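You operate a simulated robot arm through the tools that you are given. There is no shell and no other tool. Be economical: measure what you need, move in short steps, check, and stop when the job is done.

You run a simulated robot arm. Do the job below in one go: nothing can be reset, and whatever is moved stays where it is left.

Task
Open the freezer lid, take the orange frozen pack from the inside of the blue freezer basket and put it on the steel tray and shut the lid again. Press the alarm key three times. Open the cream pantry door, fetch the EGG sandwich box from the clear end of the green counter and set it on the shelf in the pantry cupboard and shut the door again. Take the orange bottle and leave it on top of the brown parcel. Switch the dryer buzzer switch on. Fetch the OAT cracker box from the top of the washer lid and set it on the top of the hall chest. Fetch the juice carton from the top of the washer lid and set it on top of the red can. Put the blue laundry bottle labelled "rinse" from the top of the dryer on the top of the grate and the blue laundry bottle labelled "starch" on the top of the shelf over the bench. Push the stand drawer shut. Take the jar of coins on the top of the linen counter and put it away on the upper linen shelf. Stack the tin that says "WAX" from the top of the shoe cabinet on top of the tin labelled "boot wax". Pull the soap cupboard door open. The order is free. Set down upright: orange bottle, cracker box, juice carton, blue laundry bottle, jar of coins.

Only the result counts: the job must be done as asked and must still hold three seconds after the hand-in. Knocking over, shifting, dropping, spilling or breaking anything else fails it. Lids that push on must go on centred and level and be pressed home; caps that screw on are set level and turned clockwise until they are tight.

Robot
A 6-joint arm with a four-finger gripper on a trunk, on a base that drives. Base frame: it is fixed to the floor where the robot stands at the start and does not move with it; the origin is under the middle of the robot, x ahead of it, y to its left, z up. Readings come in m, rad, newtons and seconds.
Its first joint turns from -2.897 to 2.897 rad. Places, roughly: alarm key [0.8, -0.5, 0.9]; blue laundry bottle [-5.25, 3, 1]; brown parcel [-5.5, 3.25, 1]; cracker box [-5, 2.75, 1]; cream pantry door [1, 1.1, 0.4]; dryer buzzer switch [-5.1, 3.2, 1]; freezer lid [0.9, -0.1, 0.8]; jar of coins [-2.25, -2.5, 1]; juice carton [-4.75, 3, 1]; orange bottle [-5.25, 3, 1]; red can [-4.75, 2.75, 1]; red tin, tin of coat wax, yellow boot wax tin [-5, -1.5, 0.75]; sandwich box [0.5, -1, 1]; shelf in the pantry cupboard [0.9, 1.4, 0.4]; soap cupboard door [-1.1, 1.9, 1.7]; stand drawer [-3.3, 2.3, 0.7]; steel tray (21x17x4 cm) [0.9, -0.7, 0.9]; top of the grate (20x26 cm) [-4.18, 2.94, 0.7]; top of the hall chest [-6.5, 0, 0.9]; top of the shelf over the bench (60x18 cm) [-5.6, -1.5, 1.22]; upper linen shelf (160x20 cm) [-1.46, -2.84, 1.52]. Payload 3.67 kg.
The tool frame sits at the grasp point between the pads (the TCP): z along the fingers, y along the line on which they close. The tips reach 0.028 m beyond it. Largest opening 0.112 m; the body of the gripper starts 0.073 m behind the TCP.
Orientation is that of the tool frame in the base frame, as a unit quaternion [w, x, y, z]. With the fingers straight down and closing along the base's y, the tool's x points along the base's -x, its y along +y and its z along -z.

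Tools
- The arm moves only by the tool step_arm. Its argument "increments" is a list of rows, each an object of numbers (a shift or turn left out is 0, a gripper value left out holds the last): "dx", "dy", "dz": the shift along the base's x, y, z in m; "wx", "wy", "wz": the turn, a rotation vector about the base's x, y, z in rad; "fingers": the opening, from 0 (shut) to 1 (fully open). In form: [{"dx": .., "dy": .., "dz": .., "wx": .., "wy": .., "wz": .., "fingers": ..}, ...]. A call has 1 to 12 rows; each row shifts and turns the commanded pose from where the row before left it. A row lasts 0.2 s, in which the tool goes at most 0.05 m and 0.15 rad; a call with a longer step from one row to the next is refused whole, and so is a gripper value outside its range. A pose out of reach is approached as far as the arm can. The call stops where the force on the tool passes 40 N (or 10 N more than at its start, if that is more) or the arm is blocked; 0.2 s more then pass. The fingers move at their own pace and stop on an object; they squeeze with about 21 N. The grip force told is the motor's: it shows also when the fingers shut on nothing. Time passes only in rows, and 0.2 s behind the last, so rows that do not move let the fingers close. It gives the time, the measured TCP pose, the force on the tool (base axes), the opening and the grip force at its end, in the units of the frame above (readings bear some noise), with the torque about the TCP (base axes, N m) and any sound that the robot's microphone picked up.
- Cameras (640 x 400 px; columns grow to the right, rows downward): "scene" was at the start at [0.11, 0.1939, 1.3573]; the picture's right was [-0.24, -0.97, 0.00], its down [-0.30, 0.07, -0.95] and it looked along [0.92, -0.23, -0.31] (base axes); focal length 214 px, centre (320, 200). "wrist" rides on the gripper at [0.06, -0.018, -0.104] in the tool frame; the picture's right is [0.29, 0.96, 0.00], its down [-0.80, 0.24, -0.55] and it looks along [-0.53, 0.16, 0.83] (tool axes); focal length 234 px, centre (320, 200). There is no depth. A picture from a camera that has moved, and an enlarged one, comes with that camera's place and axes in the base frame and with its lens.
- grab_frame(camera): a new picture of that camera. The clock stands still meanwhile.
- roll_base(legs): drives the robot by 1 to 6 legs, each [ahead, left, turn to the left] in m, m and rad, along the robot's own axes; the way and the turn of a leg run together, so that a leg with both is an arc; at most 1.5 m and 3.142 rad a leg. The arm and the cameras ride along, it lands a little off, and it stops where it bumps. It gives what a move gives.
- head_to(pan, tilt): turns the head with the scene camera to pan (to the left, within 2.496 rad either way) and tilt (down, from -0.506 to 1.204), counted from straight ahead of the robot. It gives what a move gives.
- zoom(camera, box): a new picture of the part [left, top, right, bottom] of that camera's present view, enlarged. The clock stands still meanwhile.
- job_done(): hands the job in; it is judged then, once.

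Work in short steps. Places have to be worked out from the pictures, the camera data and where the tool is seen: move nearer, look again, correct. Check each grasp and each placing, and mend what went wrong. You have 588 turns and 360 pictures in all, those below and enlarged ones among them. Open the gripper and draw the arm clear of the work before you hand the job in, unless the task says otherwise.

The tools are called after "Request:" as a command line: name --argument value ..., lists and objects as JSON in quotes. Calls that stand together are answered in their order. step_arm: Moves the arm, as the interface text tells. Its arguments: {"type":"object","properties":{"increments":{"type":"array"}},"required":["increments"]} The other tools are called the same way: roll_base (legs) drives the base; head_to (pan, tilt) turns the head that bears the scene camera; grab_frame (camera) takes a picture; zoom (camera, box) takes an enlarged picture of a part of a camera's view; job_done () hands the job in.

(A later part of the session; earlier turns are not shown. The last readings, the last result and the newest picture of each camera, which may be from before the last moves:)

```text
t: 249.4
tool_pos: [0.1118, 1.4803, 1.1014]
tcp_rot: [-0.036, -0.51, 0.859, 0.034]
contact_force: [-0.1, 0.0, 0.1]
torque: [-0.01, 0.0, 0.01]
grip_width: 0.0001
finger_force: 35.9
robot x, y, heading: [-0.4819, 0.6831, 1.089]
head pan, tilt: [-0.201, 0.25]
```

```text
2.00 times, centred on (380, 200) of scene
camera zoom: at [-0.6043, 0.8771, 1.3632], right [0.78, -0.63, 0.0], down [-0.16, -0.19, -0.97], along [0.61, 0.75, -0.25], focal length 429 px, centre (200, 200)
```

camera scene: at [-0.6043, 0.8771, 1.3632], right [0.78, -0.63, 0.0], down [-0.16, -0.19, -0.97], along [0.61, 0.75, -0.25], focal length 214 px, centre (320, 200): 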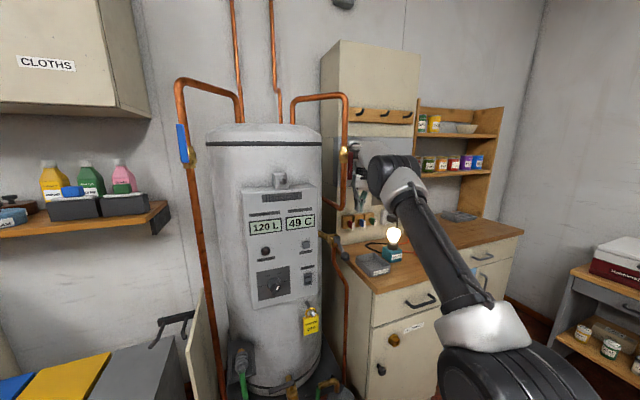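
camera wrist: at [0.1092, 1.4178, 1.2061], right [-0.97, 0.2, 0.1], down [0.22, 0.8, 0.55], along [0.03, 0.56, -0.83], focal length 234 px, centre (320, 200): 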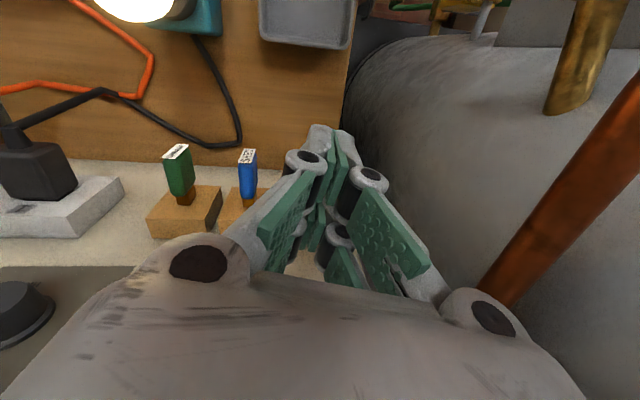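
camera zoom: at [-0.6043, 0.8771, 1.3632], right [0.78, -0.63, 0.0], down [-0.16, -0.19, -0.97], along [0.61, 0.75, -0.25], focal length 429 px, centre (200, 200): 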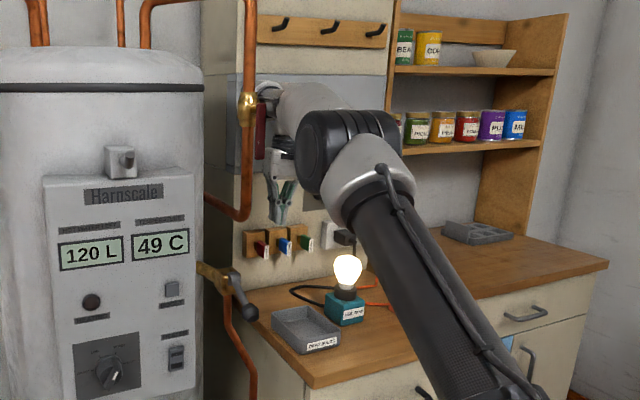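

The hand is behind the copper pipe. I move it to the right, clear of the pipe, then back out.

Request:
step_arm --increments '[{"dx": 0.03, "dy": -0.01}, {"dx": 0.03, "dy": -0.01}, {"dx": 0.03, "dy": -0.01}, {"dx": 0.03, "dy": -0.01}, {"dx": 0.03, "dy": -0.015}]'

Request:
zoom --camera "scene" --box '[300, 100, 460, 300]'

```text
t: 250.6
tool_pos: [0.2365, 1.397, 1.0885]
tcp_rot: [-0.038, -0.51, 0.858, 0.034]
contact_force: [0.1, 1.2, -0.7]
torque: [-0.06, -0.05, 0.01]
grip_width: 0.0001
finger_force: 36.0
out of reach, approached as far as the arm can: row 3, 4, 5
robot x, y, heading: [-0.4855, 0.6826, 1.089]
head pan, tilt: [-0.201, 0.25]
```

```text
2.00 times, centred on (380, 200) of scene
camera zoom: at [-0.6049, 0.878, 1.3629], right [0.78, -0.63, 0.0], down [-0.16, -0.19, -0.97], along [0.61, 0.75, -0.25], focal length 429 px, centre (200, 200)
```

zoom: 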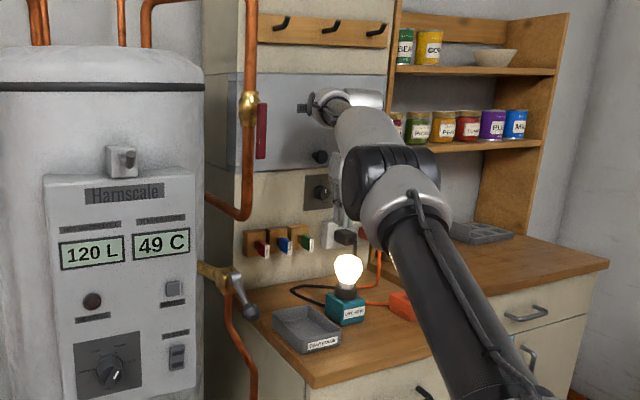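

Clear now. I back straight out.

Request:
roll_base --legs '[[-0.3, -0.15, 0]]'

Request:
step_arm --increments '[{"dx": -0.04, "dy": -0.02, "dz": 0.01}, {"dx": -0.045, "dy": 0.0}, {"dx": -0.045, "dy": 0.01}, {"dx": -0.045, "dy": 0.01}, {"dx": -0.045, "dy": 0.01}, {"dx": -0.045, "dy": 0.01}]'

Request:
grab_frame --camera "scene"

```text
t: 252.8
tool_pos: [0.235, 1.0529, 1.0895]
tcp_rot: [-0.037, -0.508, 0.86, 0.033]
contact_force: [-0.1, 0.2, -0.4]
torque: [-0.03, -0.04, -0.01]
grip_width: 0.0
finger_force: 36.5
robot x, y, heading: [-0.4913, 0.3461, 1.083]
head pan, tilt: [-0.201, 0.25]
```

```text
t: 254.2
tool_pos: [-0.0308, 1.0728, 1.0988]
tcp_rot: [-0.038, -0.506, 0.861, 0.034]
contact_force: [0.5, 0.7, -0.1]
torque: [0.04, 0.07, -0.02]
grip_width: 0.0001
finger_force: 36.2
robot x, y, heading: [-0.4904, 0.3482, 1.081]
head pan, tilt: [-0.201, 0.25]
```

```text
200 pictures are left
camera scene: at [-0.6115, 0.5394, 1.363], right [0.77, -0.64, 0.0], down [-0.16, -0.19, -0.97], along [0.62, 0.75, -0.25], focal length 214 px, centre (320, 200)
```

scene: 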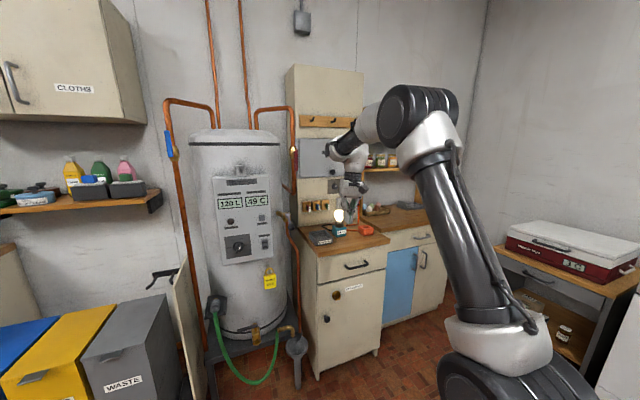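

All is undisturbed. I turn square to the wall and continue left at a safe distance.

Request:
roll_base --legs '[[0, 0, 0.17], [0, 0.95, 0], [0.2, 0, 0]]'

Request:
head_to --pan 0.0 --tilt -0.1

Request:
grab_frame --camera "scene"

```text
t: 261.1
tool_pos: [-1.0009, 1.6248, 1.1004]
tcp_rot: [-0.039, -0.581, 0.813, 0.029]
contact_force: [0.2, 0.7, 0.6]
torque: [0.0, 0.04, 0.0]
grip_width: 0.0
finger_force: 36.2
robot x, y, heading: [-1.3284, 0.835, 1.257]
head pan, tilt: [-0.201, 0.25]
```

```text
t: 261.9
tool_pos: [-1.0005, 1.6253, 1.1004]
tcp_rot: [-0.039, -0.581, 0.813, 0.029]
contact_force: [-0.3, 0.7, -0.3]
torque: [0.01, -0.01, -0.03]
grip_width: 0.0002
finger_force: 35.7
robot x, y, heading: [-1.3277, 0.8303, 1.257]
head pan, tilt: [0.0, -0.099]
```

```text
199 pictures are left
camera scene: at [-1.4994, 1.0001, 1.3947], right [0.95, -0.31, 0.0], down [0.03, 0.09, -1.0], along [0.31, 0.95, 0.1], focal length 214 px, centre (320, 200)
```

scene: 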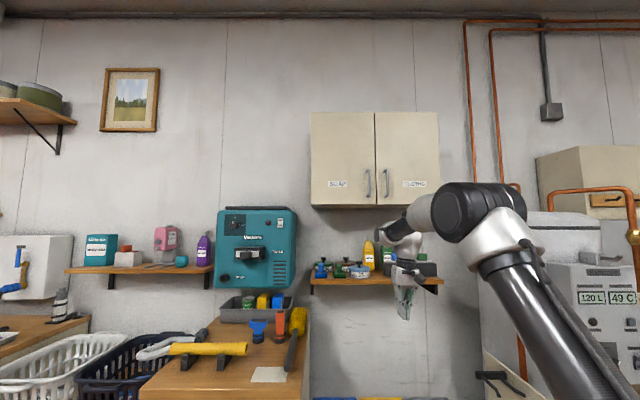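

The soap handle is triangulated at (-0.984,1.862,1.571). I raise the arm while pitching the tool forward.

Request:
step_arm --increments '[{"wx": 0.14, "wy": -0.046, "dz": 0.045, "fingers": 0.5}, {"wx": 0.14, "wy": -0.046, "dz": 0.045}, {"wx": 0.14, "wy": -0.046, "dz": 0.045}, {"wx": 0.14, "wy": -0.046, "dz": 0.045}, {"wx": 0.14, "wy": -0.046, "dz": 0.045}, {"wx": 0.14, "wy": -0.046, "dz": 0.045}, {"wx": 0.14, "wy": -0.046, "dz": 0.045}, {"wx": 0.14, "wy": -0.046, "dz": 0.045}, {"dx": -0.03, "dy": 0.01, "dz": 0.035}, {"dx": -0.028, "dy": 0.009, "dz": 0.035}]'

Request:
grab_frame --camera "wrist"

```text
t: 264.1
tool_pos: [-1.0591, 1.6438, 1.5343]
tcp_rot: [0.414, -0.509, 0.666, 0.354]
contact_force: [1.2, 0.3, 0.1]
torque: [-0.03, -0.01, 0.05]
grip_width: 0.056
finger_force: 0.1
robot x, y, heading: [-1.3293, 0.8269, 1.261]
head pan, tilt: [0.0, -0.099]
```

```text
198 pictures are left
camera wrist: at [-1.0704, 1.5237, 1.5202], right [-0.97, 0.11, -0.22], down [-0.23, -0.13, 0.96], along [0.08, 0.98, 0.15], focal length 234 px, centre (320, 200)
```

wrist: 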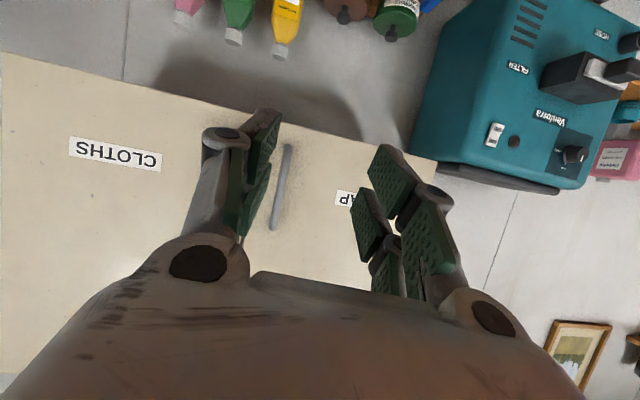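

The handle is confirmed at (-0.982,1.861,1.568). I drive forward 0.14 m and align to the pre-grasp.

Request:
roll_base --legs '[[0.14, 0, 0]]'

Request:
step_arm --increments '[{"dx": 0.007, "dz": 0.039}, {"dx": 0.007, "dz": 0.039}]'

Request:
grab_frame --camera "wrist"

```text
t: 265.4
tool_pos: [-1.0189, 1.78, 1.5325]
tcp_rot: [0.416, -0.509, 0.666, 0.353]
contact_force: [0.2, 0.8, -0.4]
torque: [-0.02, 0.0, -0.03]
grip_width: 0.0561
finger_force: 0.0
robot x, y, heading: [-1.2856, 0.9643, 1.257]
head pan, tilt: [0.0, -0.099]
```

```text
t: 266.0
tool_pos: [-1.0041, 1.7782, 1.6102]
tcp_rot: [0.415, -0.509, 0.666, 0.354]
contact_force: [-0.5, -0.8, 0.0]
torque: [-0.03, 0.0, 0.01]
grip_width: 0.0559
finger_force: 0.1
robot x, y, heading: [-1.2889, 0.9667, 1.259]
head pan, tilt: [0.0, -0.099]
```

```text
197 pictures are left
camera wrist: at [-1.0146, 1.6593, 1.5969], right [-0.97, 0.11, -0.22], down [-0.23, -0.13, 0.96], along [0.08, 0.99, 0.15], focal length 234 px, centre (320, 200)
```

wrist: 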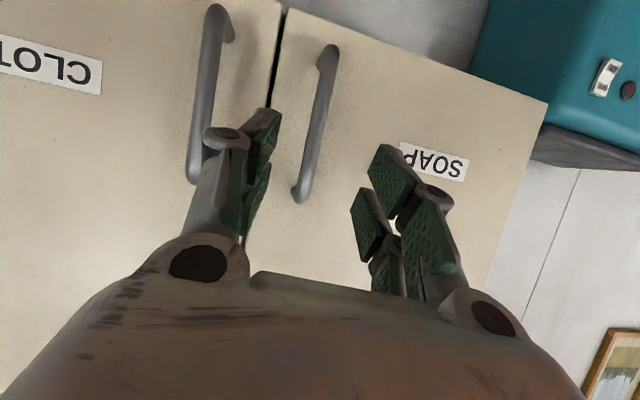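

Centred. I advance and grip.

Request:
step_arm --increments '[{"dx": 0.005, "dy": 0.025, "dz": -0.011}, {"dx": 0.005, "dy": 0.025, "dz": -0.011}, {"dx": 0.005, "dy": 0.022, "dz": -0.011}, {"fingers": 0}, {}, {}]'

Request:
grab_frame --camera "wrist"

```text
t: 267.4
tool_pos: [-0.985, 1.8503, 1.5766]
tcp_rot: [0.415, -0.509, 0.666, 0.353]
contact_force: [24.4, -11.0, 1.1]
torque: [-0.99, -2.52, -0.08]
grip_width: 0.0136
finger_force: 44.6
robot x, y, heading: [-1.2836, 0.9644, 1.256]
head pan, tilt: [0.0, -0.099]
```

```text
196 pictures are left
camera wrist: at [-0.9951, 1.7311, 1.5643], right [-0.97, 0.11, -0.22], down [-0.23, -0.13, 0.96], along [0.08, 0.98, 0.15], focal length 234 px, centre (320, 200)
```

wrist: 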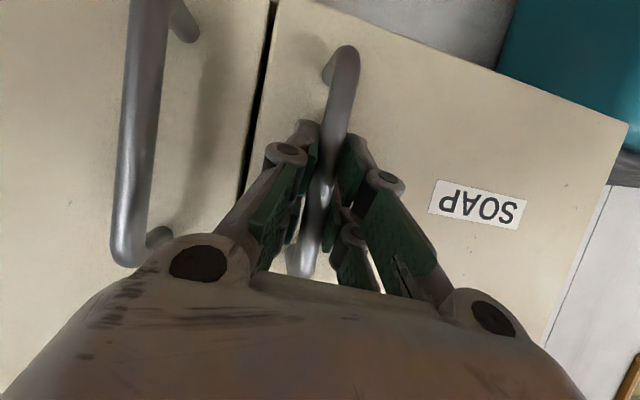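

Gripped at 13.6 mm. I pull the door open along its arc (hinge on the left).

Request:
step_arm --increments '[{"dx": -0.0054, "dy": -0.0108, "wz": -0.025}, {"dx": -0.0059, "dy": -0.0105, "wz": -0.025}, {"dx": -0.0063, "dy": -0.0102, "wz": -0.025}, {"dx": -0.0068, "dy": -0.0099, "wz": -0.025}, {"dx": -0.0073, "dy": -0.0096, "wz": -0.025}, {"dx": -0.0077, "dy": -0.0092, "wz": -0.025}, {"dx": -0.0081, "dy": -0.0089, "wz": -0.025}, {"dx": -0.0085, "dy": -0.0085, "wz": -0.025}, {"dx": -0.0089, "dy": -0.0081, "wz": -0.025}]'

Request:
grab_frame --camera "scene"

```text
t: 268.0
tool_pos: [-0.9927, 1.8327, 1.5767]
tcp_rot: [0.423, -0.496, 0.677, 0.342]
contact_force: [11.1, -6.8, -3.0]
torque: [-0.61, -2.57, -0.04]
grip_width: 0.0137
finger_force: 44.9
robot x, y, heading: [-1.2824, 0.9648, 1.262]
head pan, tilt: [0.0, -0.099]
stopped in row 2: the force on the tool passed its limit at 41 N (the readings are from after the stop); the commanded pose is now the measured one
```

```text
195 pictures are left
camera scene: at [-1.4548, 1.1351, 1.395], right [0.95, -0.31, 0.0], down [0.03, 0.09, -1.0], along [0.31, 0.95, 0.1], focal length 214 px, centre (320, 200)
```

scene: 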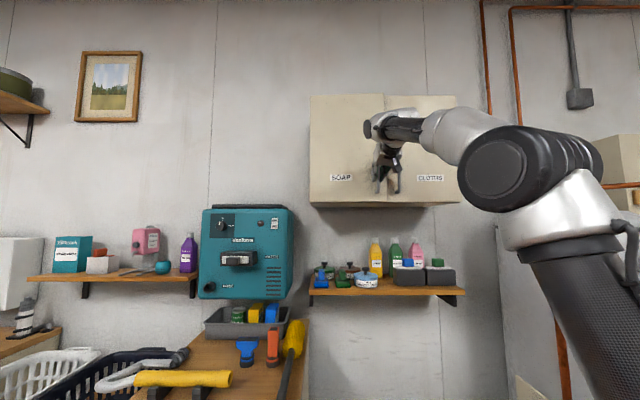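

There is lateral preload, so I shift right slightly and keep pulling.

Request:
step_arm --increments '[{"dx": 0.003, "dy": -0.004}, {"dx": -0.0035, "dy": -0.011, "wz": -0.025}, {"dx": -0.0045, "dy": -0.011, "wz": -0.025}, {"dx": -0.005, "dy": -0.0108, "wz": -0.025}, {"dx": -0.0056, "dy": -0.0105, "wz": -0.025}, {"dx": -0.006, "dy": -0.0103, "wz": -0.025}, {"dx": -0.0065, "dy": -0.01, "wz": -0.025}, {"dx": -0.007, "dy": -0.0098, "wz": -0.025}]'

```text
t: 268.9
tool_pos: [-1.0093, 1.8085, 1.578]
tcp_rot: [0.431, -0.479, 0.688, 0.334]
contact_force: [-12.1, 8.6, 1.0]
torque: [0.0, -2.66, 0.11]
grip_width: 0.014
finger_force: 45.0
robot x, y, heading: [-1.2866, 0.9645, 1.263]
head pan, tilt: [0.0, -0.099]
stopped in row 4: the force on the tool passed its limit at 42 N (the readings are from after the stop); the commanded pose is now the measured one
```

The door moves (about 10°). I continue with finer steps and balance the lateral force.

Request:
step_arm --increments '[{"dx": -0.003, "dy": 0.001}, {"dx": -0.0035, "dy": -0.007, "wz": -0.02}, {"dx": -0.0037, "dy": -0.007, "wz": -0.02}, {"dx": -0.004, "dy": -0.0068, "wz": -0.02}, {"dx": -0.0042, "dy": -0.0067, "wz": -0.02}, {"dx": -0.0044, "dy": -0.0066, "wz": -0.02}, {"dx": -0.0047, "dy": -0.0064, "wz": -0.02}, {"dx": -0.005, "dy": -0.0062, "wz": -0.02}]'

```text
t: 270.1
tool_pos: [-1.029, 1.7848, 1.5766]
tcp_rot: [0.443, -0.455, 0.703, 0.32]
contact_force: [-12.9, 11.2, 0.6]
torque: [-0.2, -2.67, 0.12]
grip_width: 0.0137
finger_force: 45.0
robot x, y, heading: [-1.284, 0.9656, 1.263]
head pan, tilt: [0.0, -0.099]
stopped in row 5: the force on the tool passed its limit at 42 N (the readings are from after the stop); the commanded pose is now the measured one
```

I follow the arc with more leftward motion.

Request:
step_arm --increments '[{"dx": -0.006, "dy": -0.003, "wz": -0.02}, {"dx": -0.0065, "dy": -0.0053, "wz": -0.025}, {"dx": -0.0068, "dy": -0.005, "wz": -0.025}, {"dx": -0.007, "dy": -0.0048, "wz": -0.025}, {"dx": -0.0072, "dy": -0.0045, "wz": -0.025}, {"dx": -0.0074, "dy": -0.0042, "wz": -0.025}, {"dx": -0.0076, "dy": -0.004, "wz": -0.025}, {"dx": -0.0078, "dy": -0.0036, "wz": -0.025}]'

Request:
grab_frame --camera "wrist"

```text
t: 271.7
tool_pos: [-1.0694, 1.7507, 1.5774]
tcp_rot: [0.468, -0.393, 0.74, 0.28]
contact_force: [8.2, -10.9, -2.0]
torque: [-1.17, -2.34, 0.0]
grip_width: 0.0131
finger_force: 45.3
robot x, y, heading: [-1.284, 0.9685, 1.262]
head pan, tilt: [0.0, -0.099]
stopped in row 7: the force on the tool passed its limit at 43 N (the readings are from after the stop); the commanded pose is now the measured one
```

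```text
194 pictures are left
camera wrist: at [-1.1178, 1.641, 1.5642], right [-0.88, 0.42, -0.22], down [-0.26, -0.05, 0.96], along [0.39, 0.91, 0.15], focal length 234 px, centre (320, 200)
```

wrist: 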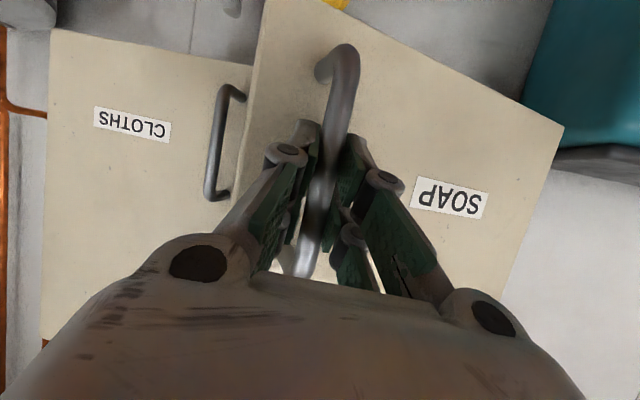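

About 28° open. I continue along the computed arc with matching tool yaw.

Request:
step_arm --increments '[{"dx": 0.002, "dy": -0.003}, {"dx": -0.0082, "dy": -0.0058, "wz": -0.038}, {"dx": -0.0084, "dy": -0.0055, "wz": -0.038}, {"dx": -0.0085, "dy": -0.0052, "wz": -0.038}, {"dx": -0.0087, "dy": -0.0049, "wz": -0.038}, {"dx": -0.0089, "dy": -0.0045, "wz": -0.038}, {"dx": -0.0091, "dy": -0.0042, "wz": -0.038}, {"dx": -0.0093, "dy": -0.0038, "wz": -0.038}, {"dx": -0.0094, "dy": -0.0035, "wz": -0.038}]'

```text
t: 273.7
tool_pos: [-1.1393, 1.7144, 1.577]
tcp_rot: [0.505, -0.281, 0.789, 0.21]
contact_force: [-3.1, 6.1, 5.2]
torque: [-1.62, -2.01, 0.02]
grip_width: 0.0138
finger_force: 45.0
robot x, y, heading: [-1.2831, 0.963, 1.261]
head pan, tilt: [0.0, -0.099]
stopped in row 9: the force on the tool passed its limit at 43 N (the readings are from after the stop); the commanded pose is now the measured one
```

Good progress (about 47°). I continue.

Request:
step_arm --increments '[{"dx": -0.0096, "dy": -0.002, "wz": -0.038}, {"dx": -0.0097, "dy": -0.0024, "wz": -0.038}, {"dx": -0.0098, "dy": -0.0022, "wz": -0.038}, {"dx": -0.0098, "dy": -0.0018, "wz": -0.038}, {"dx": -0.0099, "dy": -0.0015, "wz": -0.038}, {"dx": -0.0099, "dy": -0.0011, "wz": -0.038}, {"dx": -0.01, "dy": -0.0007, "wz": -0.038}, {"dx": -0.01, "dy": -0.0003, "wz": -0.038}, {"dx": -0.01, "dy": 0.0001, "wz": -0.038}]'

Request:
grab_frame --camera "scene"

```text
t: 275.4
tool_pos: [-1.2075, 1.7004, 1.5778]
tcp_rot: [0.528, -0.171, 0.821, 0.137]
contact_force: [0.0, -8.7, 4.1]
torque: [-1.92, -1.91, 0.14]
grip_width: 0.0135
finger_force: 45.4
robot x, y, heading: [-1.2823, 0.969, 1.262]
head pan, tilt: [0.0, -0.099]
stopped in row 8: the force on the tool passed its limit at 44 N (the readings are from after the stop); the commanded pose is now the measured one
```

```text
193 pictures are left
camera scene: at [-1.4564, 1.1347, 1.3949], right [0.95, -0.31, 0.0], down [0.03, 0.09, -0.99], along [0.3, 0.95, 0.1], focal length 214 px, centre (320, 200)
```

scene: 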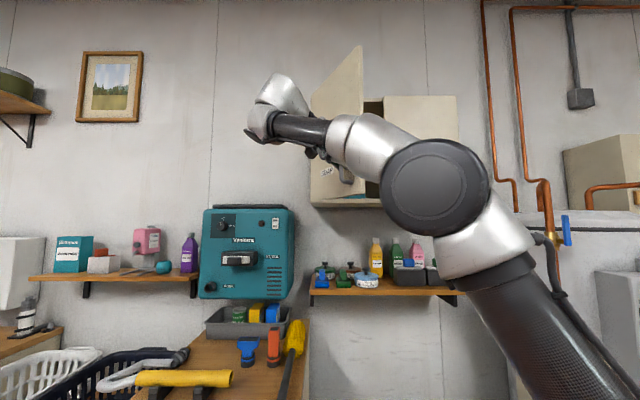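

About 62° open. I continue to nearly 90°.

Request:
step_arm --increments '[{"dx": -0.011, "dy": -0.001, "wz": -0.04}, {"dx": -0.011, "dy": 0.0002, "wz": -0.04}, {"dx": -0.011, "dy": 0.0007, "wz": -0.04}, {"dx": -0.0109, "dy": 0.0011, "wz": -0.04}, {"dx": -0.0109, "dy": 0.0016, "wz": -0.04}, {"dx": -0.0108, "dy": 0.002, "wz": -0.04}, {"dx": -0.0107, "dy": 0.0024, "wz": -0.04}, {"dx": -0.0106, "dy": 0.0029, "wz": -0.04}, {"dx": -0.0105, "dy": 0.0033, "wz": -0.04}]'

Request:
step_arm --increments '[{"dx": -0.0095, "dy": 0.004, "wz": -0.035}, {"dx": -0.0095, "dy": 0.0045, "wz": -0.035}, {"dx": -0.009, "dy": 0.005, "wz": -0.035}]'

Request:
grab_frame --camera "scene"

```text
t: 276.1
tool_pos: [-1.2304, 1.6993, 1.5759]
tcp_rot: [0.536, -0.129, 0.826, 0.117]
contact_force: [-0.1, -4.4, 2.8]
torque: [-2.34, -1.11, 0.07]
grip_width: 0.014
finger_force: 44.8
out of reach, approached as far as the arm can: row 3
robot x, y, heading: [-1.2853, 0.9665, 1.26]
head pan, tilt: [0.0, -0.099]
stopped in row 3: the force on the tool passed its limit at 48 N (the readings are from after the stop); the commanded pose is now the measured one
```

```text
t: 276.4
tool_pos: [-1.2301, 1.6995, 1.5755]
tcp_rot: [0.54, -0.12, 0.825, 0.117]
contact_force: [0.3, -3.7, 5.8]
torque: [-2.29, -1.23, 0.03]
grip_width: 0.0148
finger_force: 45.2
out of reach, approached as far as the arm can: row 1
robot x, y, heading: [-1.2777, 0.968, 1.263]
head pan, tilt: [0.0, -0.099]
stopped in row 1: the force on the tool passed its limit at 47 N (the readings are from after the stop); the commanded pose is now the measured one
```

```text
192 pictures are left
camera scene: at [-1.4563, 1.1352, 1.3948], right [0.95, -0.31, 0.0], down [0.03, 0.09, -0.99], along [0.3, 0.95, 0.1], focal length 214 px, centre (320, 200)
```

scene: 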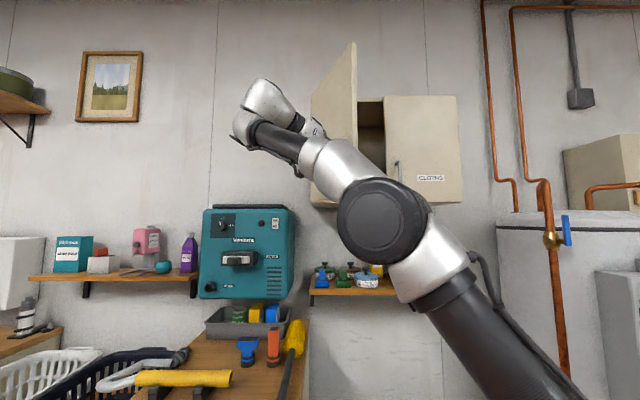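

About 70° open, and this wrist pose is at its limit. I release, go around the free edge and push it further from the inside.

Request:
step_arm --increments '[{"fingers": 0.6}, {}, {"dx": -0.03, "dy": -0.012, "dz": 0.01}, {"dx": -0.03, "dy": -0.015, "dz": 0.005}, {"dy": -0.045, "fingers": 0, "wz": 0.1}, {"dy": -0.045, "wz": 0.14}, {"dy": -0.045, "wz": 0.14}, {"dx": 0.04, "dy": -0.01, "wz": 0.14}, {"dx": 0.045, "wz": 0.14}, {"dx": 0.045, "wz": 0.14}, {"dx": 0.045, "wz": 0.14}, {"dx": 0.045, "wz": 0.14}]'

Request:
grab_frame --camera "scene"

```text
t: 279.1
tool_pos: [-1.0349, 1.5345, 1.5631]
tcp_rot: [0.401, -0.528, 0.645, 0.381]
contact_force: [-0.6, -0.6, -0.3]
torque: [0.03, -0.01, 0.06]
grip_width: 0.0
finger_force: 21.2
out of reach, approached as far as the arm can: row 3, 4
robot x, y, heading: [-1.2895, 0.9644, 1.259]
head pan, tilt: [0.0, -0.099]
```

```text
191 pictures are left
camera scene: at [-1.456, 1.1352, 1.3949], right [0.95, -0.31, 0.0], down [0.03, 0.09, -1.0], along [0.3, 0.95, 0.1], focal length 214 px, centre (320, 200)
```

scene: 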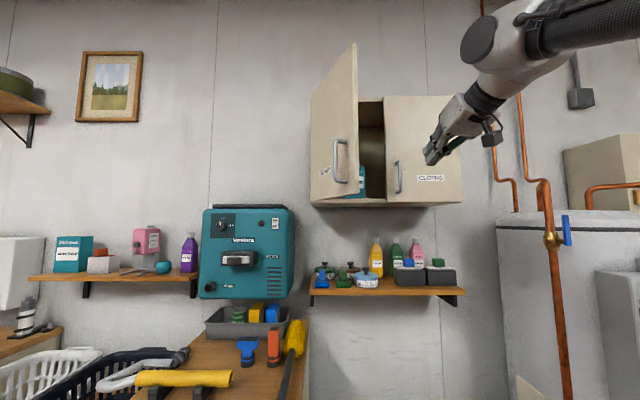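

I go in behind the door's free edge and sweep left.

Request:
step_arm --increments '[{"dx": 0.005, "dy": 0.044}, {"dx": 0.005, "dy": 0.044}, {"dx": 0.0, "dy": 0.044}, {"dx": -0.01, "dy": 0.025}, {"dx": -0.038, "dy": 0.01}, {"dx": -0.038, "dy": 0.01}, {"dx": -0.038, "dy": 0.01}, {"dx": -0.035, "dy": 0.007}, {"dx": -0.03, "dy": 0.004}, {"dx": -0.03, "dy": 0.004}, {"dx": -0.03, "dy": 0.004}, {"dx": -0.03, "dy": 0.004}]'

Request:
grab_frame --camera "scene"

```text
t: 280.8
tool_pos: [-1.1586, 1.7164, 1.5627]
tcp_rot: [0.401, -0.528, 0.646, 0.378]
contact_force: [1.6, -27.5, -9.2]
torque: [2.19, -0.25, 1.42]
grip_width: 0.0
finger_force: 21.0
robot x, y, heading: [-1.2836, 0.9628, 1.256]
head pan, tilt: [0.0, -0.099]
stopped in row 8: the force on the tool passed its limit at 66 N (the readings are from after the stop); the commanded pose is now the measured one
```

```text
190 pictures are left
camera scene: at [-1.4558, 1.1332, 1.3951], right [0.95, -0.31, 0.0], down [0.03, 0.1, -0.99], along [0.3, 0.95, 0.1], focal length 214 px, centre (320, 200)
```

scene: 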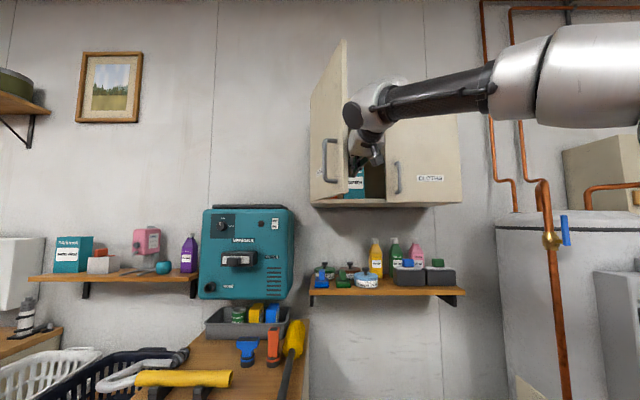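

The door moved to about 80°. I ease back a touch and push left once more.

Request:
step_arm --increments '[{"dx": 0.004, "dy": -0.03}, {"dx": -0.03, "dy": 0.0}, {"dx": -0.03, "dy": 0.005}, {"dx": -0.03, "dy": 0.008}, {"dx": -0.025, "dy": 0.008}, {"dx": -0.02, "dy": 0.008}]'

Request:
grab_frame --camera "scene"

```text
t: 282.1
tool_pos: [-1.291, 1.7192, 1.5598]
tcp_rot: [0.401, -0.527, 0.647, 0.377]
contact_force: [-0.3, -0.2, -0.1]
torque: [-0.03, 0.02, 0.04]
grip_width: 0.0
finger_force: 21.0
robot x, y, heading: [-1.2845, 0.9661, 1.263]
head pan, tilt: [0.0, -0.099]
```

```text
189 pictures are left
camera scene: at [-1.4559, 1.1351, 1.3949], right [0.95, -0.31, 0.0], down [0.03, 0.09, -1.0], along [0.3, 0.95, 0.1], focal length 214 px, centre (320, 200)
```

scene: 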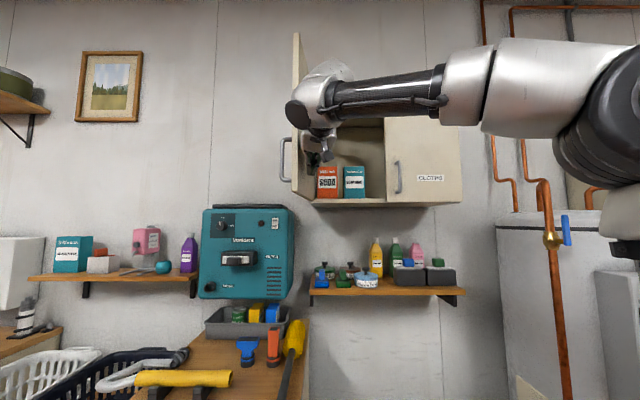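

The soap door is wide open. I back off, fold the arm and look left toward the stand drawer.

Request:
roll_base --legs '[[-0.4, 0, 0]]'

Request:
step_arm --increments '[{"dz": -0.045, "wx": -0.14, "wy": 0.046}, {"dz": -0.045, "wx": -0.14, "wy": 0.046}, {"dz": -0.045, "wx": -0.14, "wy": 0.046}, {"dz": -0.045, "wx": -0.14, "wy": 0.046}, {"dz": -0.045, "wx": -0.14, "wy": 0.046}, {"dz": -0.045, "wx": -0.14, "wy": 0.046}, {"dz": -0.045, "wx": -0.14, "wy": 0.046}, {"dz": -0.045, "wx": -0.11, "wy": 0.036}]'

Request:
head_to --pan 0.9 --tilt 0.2

Request:
grab_frame --camera "scene"

```text
t: 284.6
tool_pos: [-1.4113, 1.3417, 1.5585]
tcp_rot: [0.402, -0.527, 0.648, 0.376]
contact_force: [-0.4, -0.6, 0.4]
torque: [0.04, 0.03, -0.03]
grip_width: 0.0
finger_force: 21.5
robot x, y, heading: [-1.4056, 0.5863, 1.253]
head pan, tilt: [0.0, -0.099]
```

```text
t: 286.4
tool_pos: [-1.4122, 1.3384, 1.1986]
tcp_rot: [-0.046, -0.586, 0.806, 0.072]
contact_force: [-0.9, -0.8, 1.3]
torque: [0.07, 0.01, 0.0]
grip_width: 0.0
finger_force: 21.3
robot x, y, heading: [-1.4037, 0.5895, 1.261]
head pan, tilt: [0.0, -0.099]
```

```text
t: 287.6
tool_pos: [-1.4122, 1.3387, 1.199]
tcp_rot: [-0.044, -0.585, 0.806, 0.072]
contact_force: [-0.7, -0.4, -0.3]
torque: [0.01, 0.0, 0.01]
grip_width: 0.0
finger_force: 20.8
robot x, y, heading: [-1.4094, 0.5869, 1.256]
head pan, tilt: [0.901, 0.201]
```

```text
188 pictures are left
camera scene: at [-1.6566, 0.7519, 1.3676], right [0.83, 0.55, 0.0], down [0.11, -0.17, -0.98], along [-0.54, 0.82, -0.2], focal length 214 px, centre (320, 200)
```

scene: 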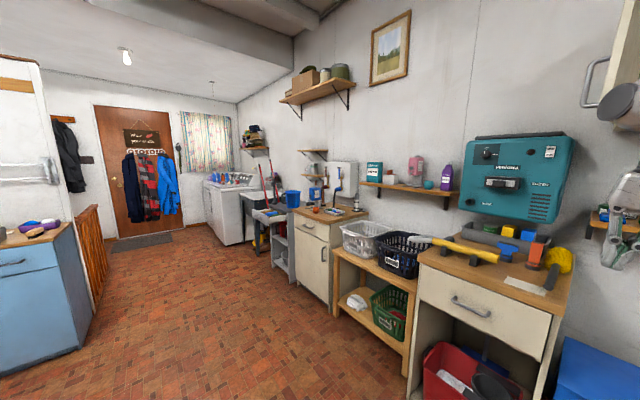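

Request:
zoom --camera "scene" --box '[190, 140, 370, 310]'

```text
2.35 times, centred on (280, 225) of scene
camera zoom: at [-1.6566, 0.7519, 1.3676], right [0.83, 0.55, 0.0], down [0.11, -0.17, -0.98], along [-0.54, 0.82, -0.2], focal length 505 px, centre (414, 141)
```

zoom: 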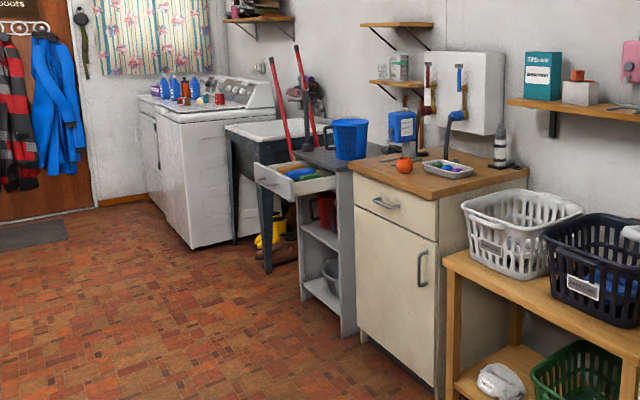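

The stand with the open drawer is near (-3.4,2.35). I drive left along the wall to face it.

Request:
roll_base --legs '[[0, 1.2, 0], [0, 1.1, 0]]'

Request:
head_to --pan 0.0 --tilt 0.4

Request:
grab_frame --camera "scene"

```text
t: 299.0
tool_pos: [-3.6245, 2.0335, 1.1991]
tcp_rot: [-0.046, -0.594, 0.8, 0.071]
contact_force: [-1.0, 0.0, -0.4]
torque: [-0.01, -0.02, 0.03]
grip_width: 0.0
finger_force: 20.8
robot x, y, heading: [-3.6049, 1.2813, 1.279]
head pan, tilt: [0.901, 0.201]
```

```text
t: 300.2
tool_pos: [-3.6242, 2.033, 1.1996]
tcp_rot: [-0.045, -0.594, 0.8, 0.07]
contact_force: [0.5, -0.5, -0.1]
torque: [0.0, 0.04, 0.0]
grip_width: 0.0
finger_force: 21.3
robot x, y, heading: [-3.6047, 1.2852, 1.274]
head pan, tilt: [0.0, 0.4]
```

```text
186 pictures are left
camera scene: at [-3.7772, 1.4529, 1.349], right [0.96, -0.29, 0.0], down [-0.11, -0.37, -0.92], along [0.27, 0.88, -0.39], focal length 214 px, centre (320, 200)
```

scene: 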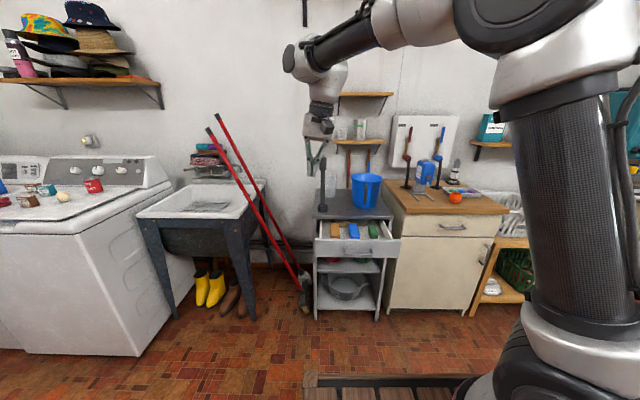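

The drawer front is centred near (-3.30,2.32) at z 0.62–0.72. I level and pitch the tool and come down in front of it.

Request:
step_arm --increments '[{"wx": -0.027, "wy": -0.079, "dx": 0.038, "dy": 0.001, "dz": -0.02}, {"wx": -0.027, "wy": -0.079, "dx": 0.038, "dy": 0.001, "dz": -0.02}, {"wx": 0.13, "wy": -0.043, "dx": 0.038, "dy": 0.001, "dz": -0.02}, {"wx": 0.13, "wy": -0.043, "dx": 0.038, "dy": 0.001, "dz": -0.02}, {"wx": 0.13, "wy": -0.043, "dx": 0.038, "dy": 0.001, "dz": -0.02}, {"wx": 0.13, "wy": -0.043, "dx": 0.038, "dy": 0.001, "dz": -0.02}, {"wx": 0.13, "wy": -0.043, "dz": -0.045}, {"wx": 0.1, "wy": -0.033, "dz": -0.045}, {"dz": -0.045}, {"dz": -0.045}, {"dz": -0.045}, {"dz": -0.045}]'

Request:
grab_frame --camera "wrist"

```text
t: 302.8
tool_pos: [-3.4158, 2.0613, 0.8503]
tcp_rot: [0.321, -0.556, 0.738, 0.21]
contact_force: [-1.1, -0.9, 0.7]
torque: [0.02, 0.0, 0.0]
grip_width: 0.0002
finger_force: 21.4
out of reach, approached as far as the arm can: row 7, 8, 10, 11, 12
robot x, y, heading: [-3.6006, 1.2831, 1.277]
head pan, tilt: [0.0, 0.4]
```

```text
185 pictures are left
camera wrist: at [-3.4338, 1.9458, 0.8815], right [-0.96, 0.08, -0.25], down [-0.22, 0.25, 0.94], along [0.14, 0.97, -0.22], focal length 234 px, centre (320, 200)
```

wrist: 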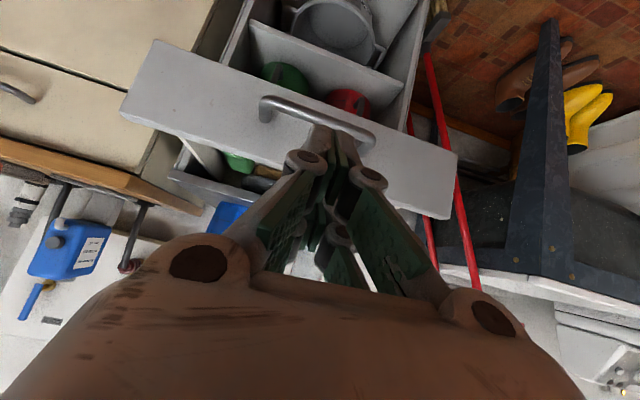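

Aligned laterally. I back the base slightly, lower to z≈0.71, then push by driving forward.

Request:
roll_base --legs '[[-0.15, 0, 0]]'

Request:
step_arm --increments '[{"dx": 0.012, "dy": 0.037, "dz": -0.03}, {"dx": 0.012, "dy": 0.037, "dz": -0.03}, {"dx": 0.006, "dy": 0.02, "dz": -0.04}, {"dz": -0.04}]'

Request:
grab_frame --camera "wrist"

```text
t: 304.1
tool_pos: [-3.3774, 1.9968, 0.8492]
tcp_rot: [0.326, -0.538, 0.751, 0.201]
contact_force: [0.2, -0.5, 0.1]
torque: [0.02, 0.0, 0.02]
grip_width: 0.0
finger_force: 20.5
robot x, y, heading: [-3.6016, 1.223, 1.221]
head pan, tilt: [0.0, 0.4]
stopped in leg 1: the robot was blocked; the commanded pose is now the measured one
```

```text
t: 305.1
tool_pos: [-3.3532, 2.0936, 0.7081]
tcp_rot: [0.328, -0.536, 0.752, 0.197]
contact_force: [0.2, 0.1, 0.4]
torque: [-0.06, 0.02, 0.01]
grip_width: 0.0
finger_force: 21.2
out of reach, approached as far as the arm can: row 4
robot x, y, heading: [-3.5993, 1.228, 1.226]
head pan, tilt: [0.0, 0.4]
```

```text
184 pictures are left
camera wrist: at [-3.3782, 1.9804, 0.7407], right [-0.96, 0.14, -0.26], down [-0.21, 0.26, 0.94], along [0.2, 0.95, -0.22], focal length 234 px, centre (320, 200)
```

wrist: 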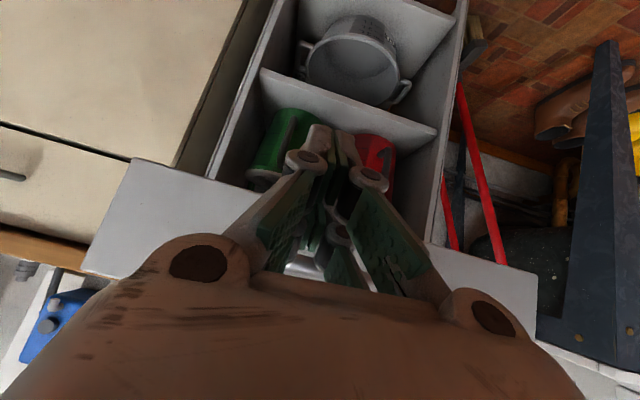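

The tip height matches the drawer front. I drive forward to push.

Request:
roll_base --legs '[[0.2, 0, 0.03]]'

Request:
grab_frame --camera "wrist"

Request:
grab_frame --camera "scene"

```text
t: 306.7
tool_pos: [-3.3151, 2.2905, 0.7084]
tcp_rot: [0.326, -0.547, 0.745, 0.202]
contact_force: [-0.2, -0.4, -0.2]
torque: [0.0, 0.03, 0.03]
grip_width: 0.0001
finger_force: 20.9
robot x, y, heading: [-3.535, 1.416, 1.26]
head pan, tilt: [0.0, 0.4]
```

```text
183 pictures are left
camera wrist: at [-3.3361, 2.1766, 0.7407], right [-0.96, 0.11, -0.26], down [-0.22, 0.26, 0.94], along [0.17, 0.96, -0.22], focal length 234 px, centre (320, 200)
```

wrist: 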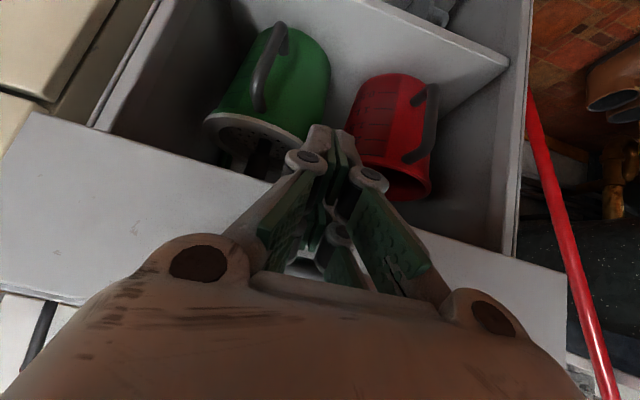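

```text
182 pictures are left
camera scene: at [-3.7076, 1.5926, 1.349], right [0.95, -0.31, 0.0], down [-0.12, -0.37, -0.92], along [0.28, 0.88, -0.39], focal length 214 px, centre (320, 200)
```

scene: 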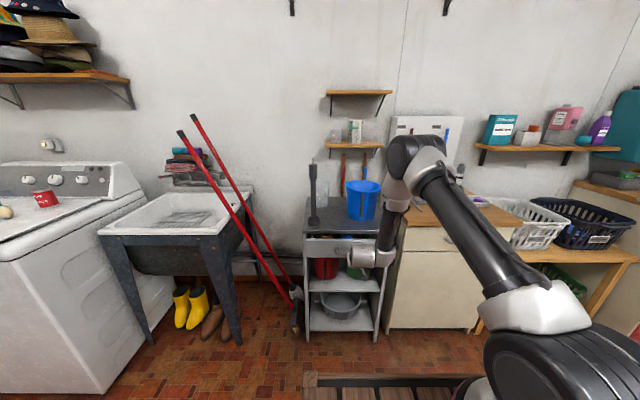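

Just at contact. I keep pushing forward.

Request:
roll_base --legs '[[0.12, 0, 0]]'

Request:
zoom --camera "scene" --box '[240, 150, 440, 350]'

```text
t: 307.7
tool_pos: [-3.2988, 2.3418, 0.7033]
tcp_rot: [0.32, -0.55, 0.746, 0.198]
contact_force: [0.6, 0.1, -0.1]
torque: [0.02, -0.02, 0.04]
grip_width: 0.0
finger_force: 21.1
robot x, y, heading: [-3.5204, 1.4729, 1.263]
head pan, tilt: [0.0, 0.4]
stopped in leg 1: the force on the tool passed its limit at 133 N (the readings are from after the stop); the commanded pose is now the measured one
```

```text
2.00 times, centred on (340, 250) of scene
camera zoom: at [-3.6892, 1.6495, 1.349], right [0.95, -0.31, 0.0], down [-0.12, -0.37, -0.92], along [0.28, 0.88, -0.39], focal length 429 px, centre (280, 100)
```

zoom: 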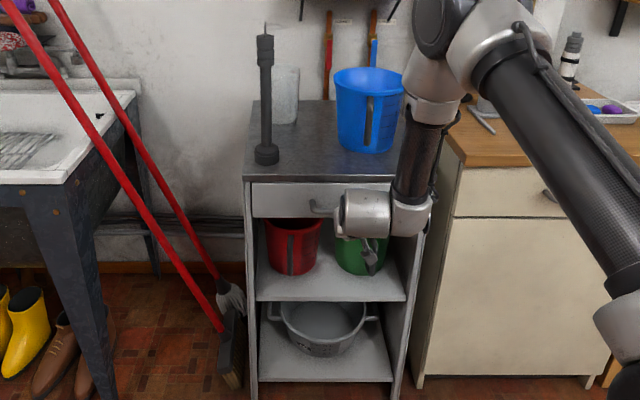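

The drawer is shut. I lift the arm away, back off a bit and look left at the washer and dryer.

Request:
step_arm --increments '[{"dx": -0.01, "dy": -0.035, "dz": 0.03}, {"dx": -0.01, "dy": -0.035, "dz": 0.03}, {"dz": 0.045, "wx": -0.13, "wy": 0.043}, {"dz": 0.045, "wx": -0.13, "wy": 0.043}, {"dz": 0.045, "wx": -0.13, "wy": 0.043}, {"dz": 0.045, "wx": -0.13, "wy": 0.043}, {"dz": 0.045, "wx": -0.13, "wy": 0.043}, {"dz": 0.045, "wx": -0.1, "wy": 0.033}, {"dz": 0.045}, {"dz": 0.045}, {"dz": 0.045}]'

Request:
head_to --pan 0.75 --tilt 0.35

Request:
grab_frame --camera "scene"

```text
t: 310.1
tool_pos: [-3.3016, 2.288, 1.1631]
tcp_rot: [0.039, -0.598, 0.8, -0.014]
contact_force: [-0.5, 0.2, -0.2]
torque: [-0.05, -0.04, 0.02]
grip_width: 0.0
finger_force: 20.9
out of reach, approached as far as the arm can: row 2, 5
robot x, y, heading: [-3.5186, 1.4737, 1.261]
head pan, tilt: [0.0, 0.4]
```

```text
t: 311.2
tool_pos: [-3.3013, 2.2886, 1.1633]
tcp_rot: [0.039, -0.599, 0.8, -0.014]
contact_force: [0.0, -0.1, -0.1]
torque: [0.0, 0.01, 0.01]
grip_width: 0.0
finger_force: 21.0
robot x, y, heading: [-3.5164, 1.4732, 1.257]
head pan, tilt: [0.75, 0.351]
```

```text
180 pictures are left
camera scene: at [-3.7571, 1.6458, 1.3535], right [0.91, 0.42, 0.0], down [0.15, -0.31, -0.94], along [-0.4, 0.85, -0.34], focal length 214 px, centre (320, 200)
```

scene: 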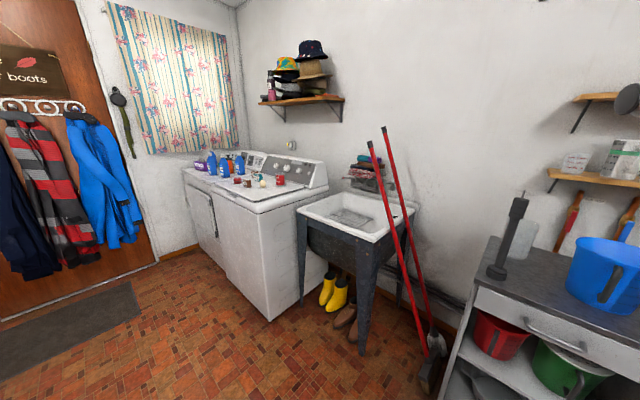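

Request:
zoom --camera "scene" --box '[170, 130, 430, 290]'

```text
2.46 times, centred on (300, 210) of scene
camera zoom: at [-3.7571, 1.6458, 1.3535], right [0.91, 0.42, 0.0], down [0.15, -0.31, -0.94], along [-0.4, 0.85, -0.34], focal length 528 px, centre (369, 175)
```

zoom: 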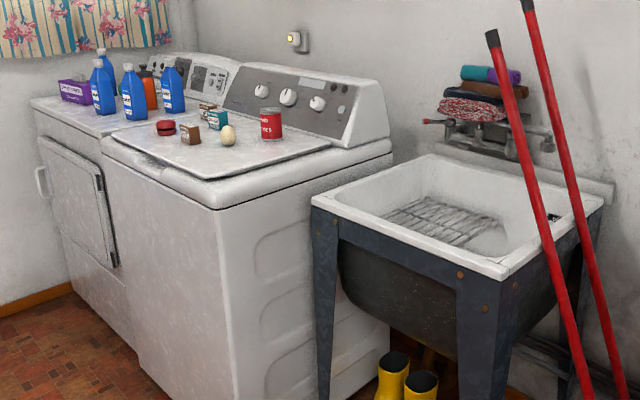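

I can see the layout. I retract the arm and drive left to stand before the washer and dryer.

Request:
step_arm --increments '[{"dx": -0.014, "dy": -0.04, "dz": 0.01}, {"dx": -0.014, "dy": -0.04, "dz": 0.01}, {"dx": -0.03, "dy": -0.03}, {"dx": -0.04, "dy": 0.01}, {"dx": -0.04, "dy": 0.01}]'

Request:
roll_base --legs '[[-0.08, 0, 0], [0, 1.0, 0], [0, 0.95, 0]]'

Request:
head_to --pan 0.0 --tilt 0.4

Request:
grab_frame --camera "scene"

```text
t: 312.4
tool_pos: [-3.4373, 2.1978, 1.1823]
tcp_rot: [0.04, -0.598, 0.8, -0.013]
contact_force: [1.0, 0.4, 0.0]
torque: [0.03, 0.01, 0.04]
grip_width: 0.0001
finger_force: 20.6
robot x, y, heading: [-3.5189, 1.4761, 1.255]
head pan, tilt: [0.75, 0.351]
```

```text
t: 322.6
tool_pos: [-5.2996, 2.6976, 1.1833]
tcp_rot: [0.039, -0.609, 0.792, -0.014]
contact_force: [0.2, 0.3, -0.1]
torque: [-0.02, 0.02, -0.01]
grip_width: 0.0002
finger_force: 21.5
robot x, y, heading: [-5.3671, 1.969, 1.292]
head pan, tilt: [0.75, 0.351]
```

```text
t: 323.7
tool_pos: [-5.301, 2.6917, 1.1847]
tcp_rot: [0.041, -0.609, 0.792, -0.012]
contact_force: [0.3, 0.1, 0.3]
torque: [0.01, -0.01, 0.0]
grip_width: 0.0
finger_force: 20.7
robot x, y, heading: [-5.3651, 1.9697, 1.29]
head pan, tilt: [0.0, 0.4]
```

```text
178 pictures are left
camera scene: at [-5.5342, 2.149, 1.3504], right [0.96, -0.28, 0.0], down [-0.11, -0.38, -0.92], along [0.26, 0.88, -0.39], focal length 214 px, centre (320, 200)
```

scene: 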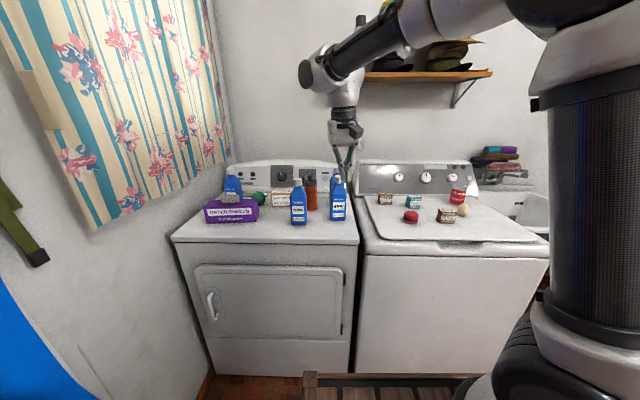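

Now I zoom on the dryer and washer tops to read the labels.

Request:
zoom --camera "scene" --box '[195, 145, 365, 235]'

Request:
zoom --camera "scene" --box '[350, 155, 490, 235]'

```text
3.76 times, centred on (280, 190) of scene
camera zoom: at [-5.5342, 2.149, 1.3504], right [0.96, -0.28, 0.0], down [-0.11, -0.38, -0.92], along [0.26, 0.88, -0.39], focal length 807 px, centre (471, 238)
```

zoom: 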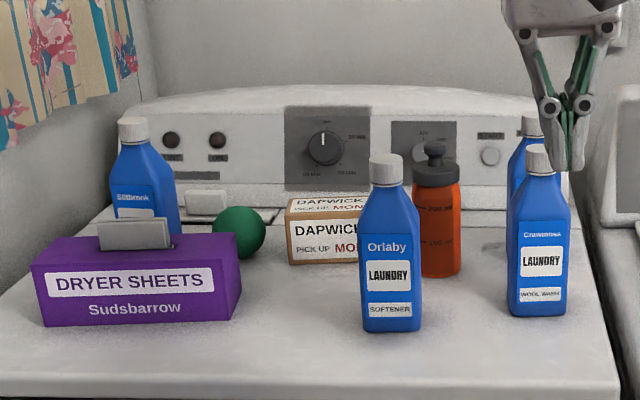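

```text
4.57 times, centred on (420, 195) of scene
camera zoom: at [-5.5342, 2.149, 1.3504], right [0.96, -0.28, 0.0], down [-0.11, -0.38, -0.92], along [0.26, 0.88, -0.39], focal length 980 px, centre (-137, 223)
```

zoom: 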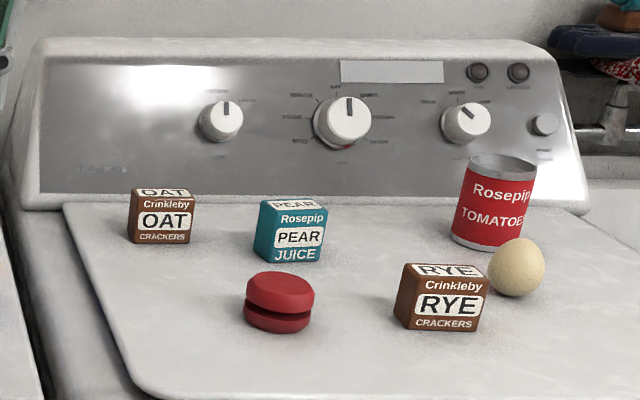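

The orange bottle stands right of the brown DAPWICK parcel. I take a wrist view for localizing.

Request:
grab_frame --camera "wrist"

```text
175 pictures are left
camera wrist: at [-5.3068, 2.6272, 1.2878], right [-1.0, -0.03, -0.08], down [-0.07, 0.81, 0.58], along [0.05, 0.58, -0.81], focal length 234 px, centre (320, 200)
```

wrist: 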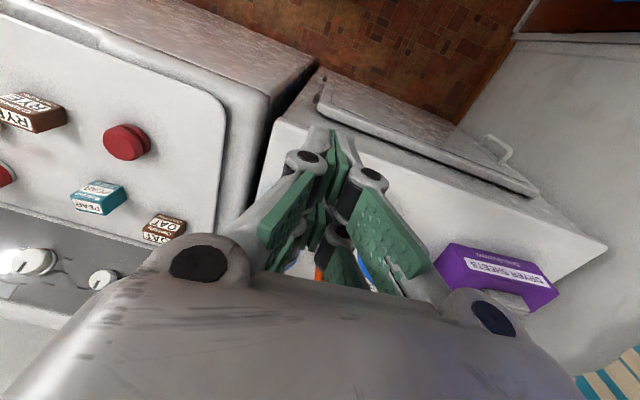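

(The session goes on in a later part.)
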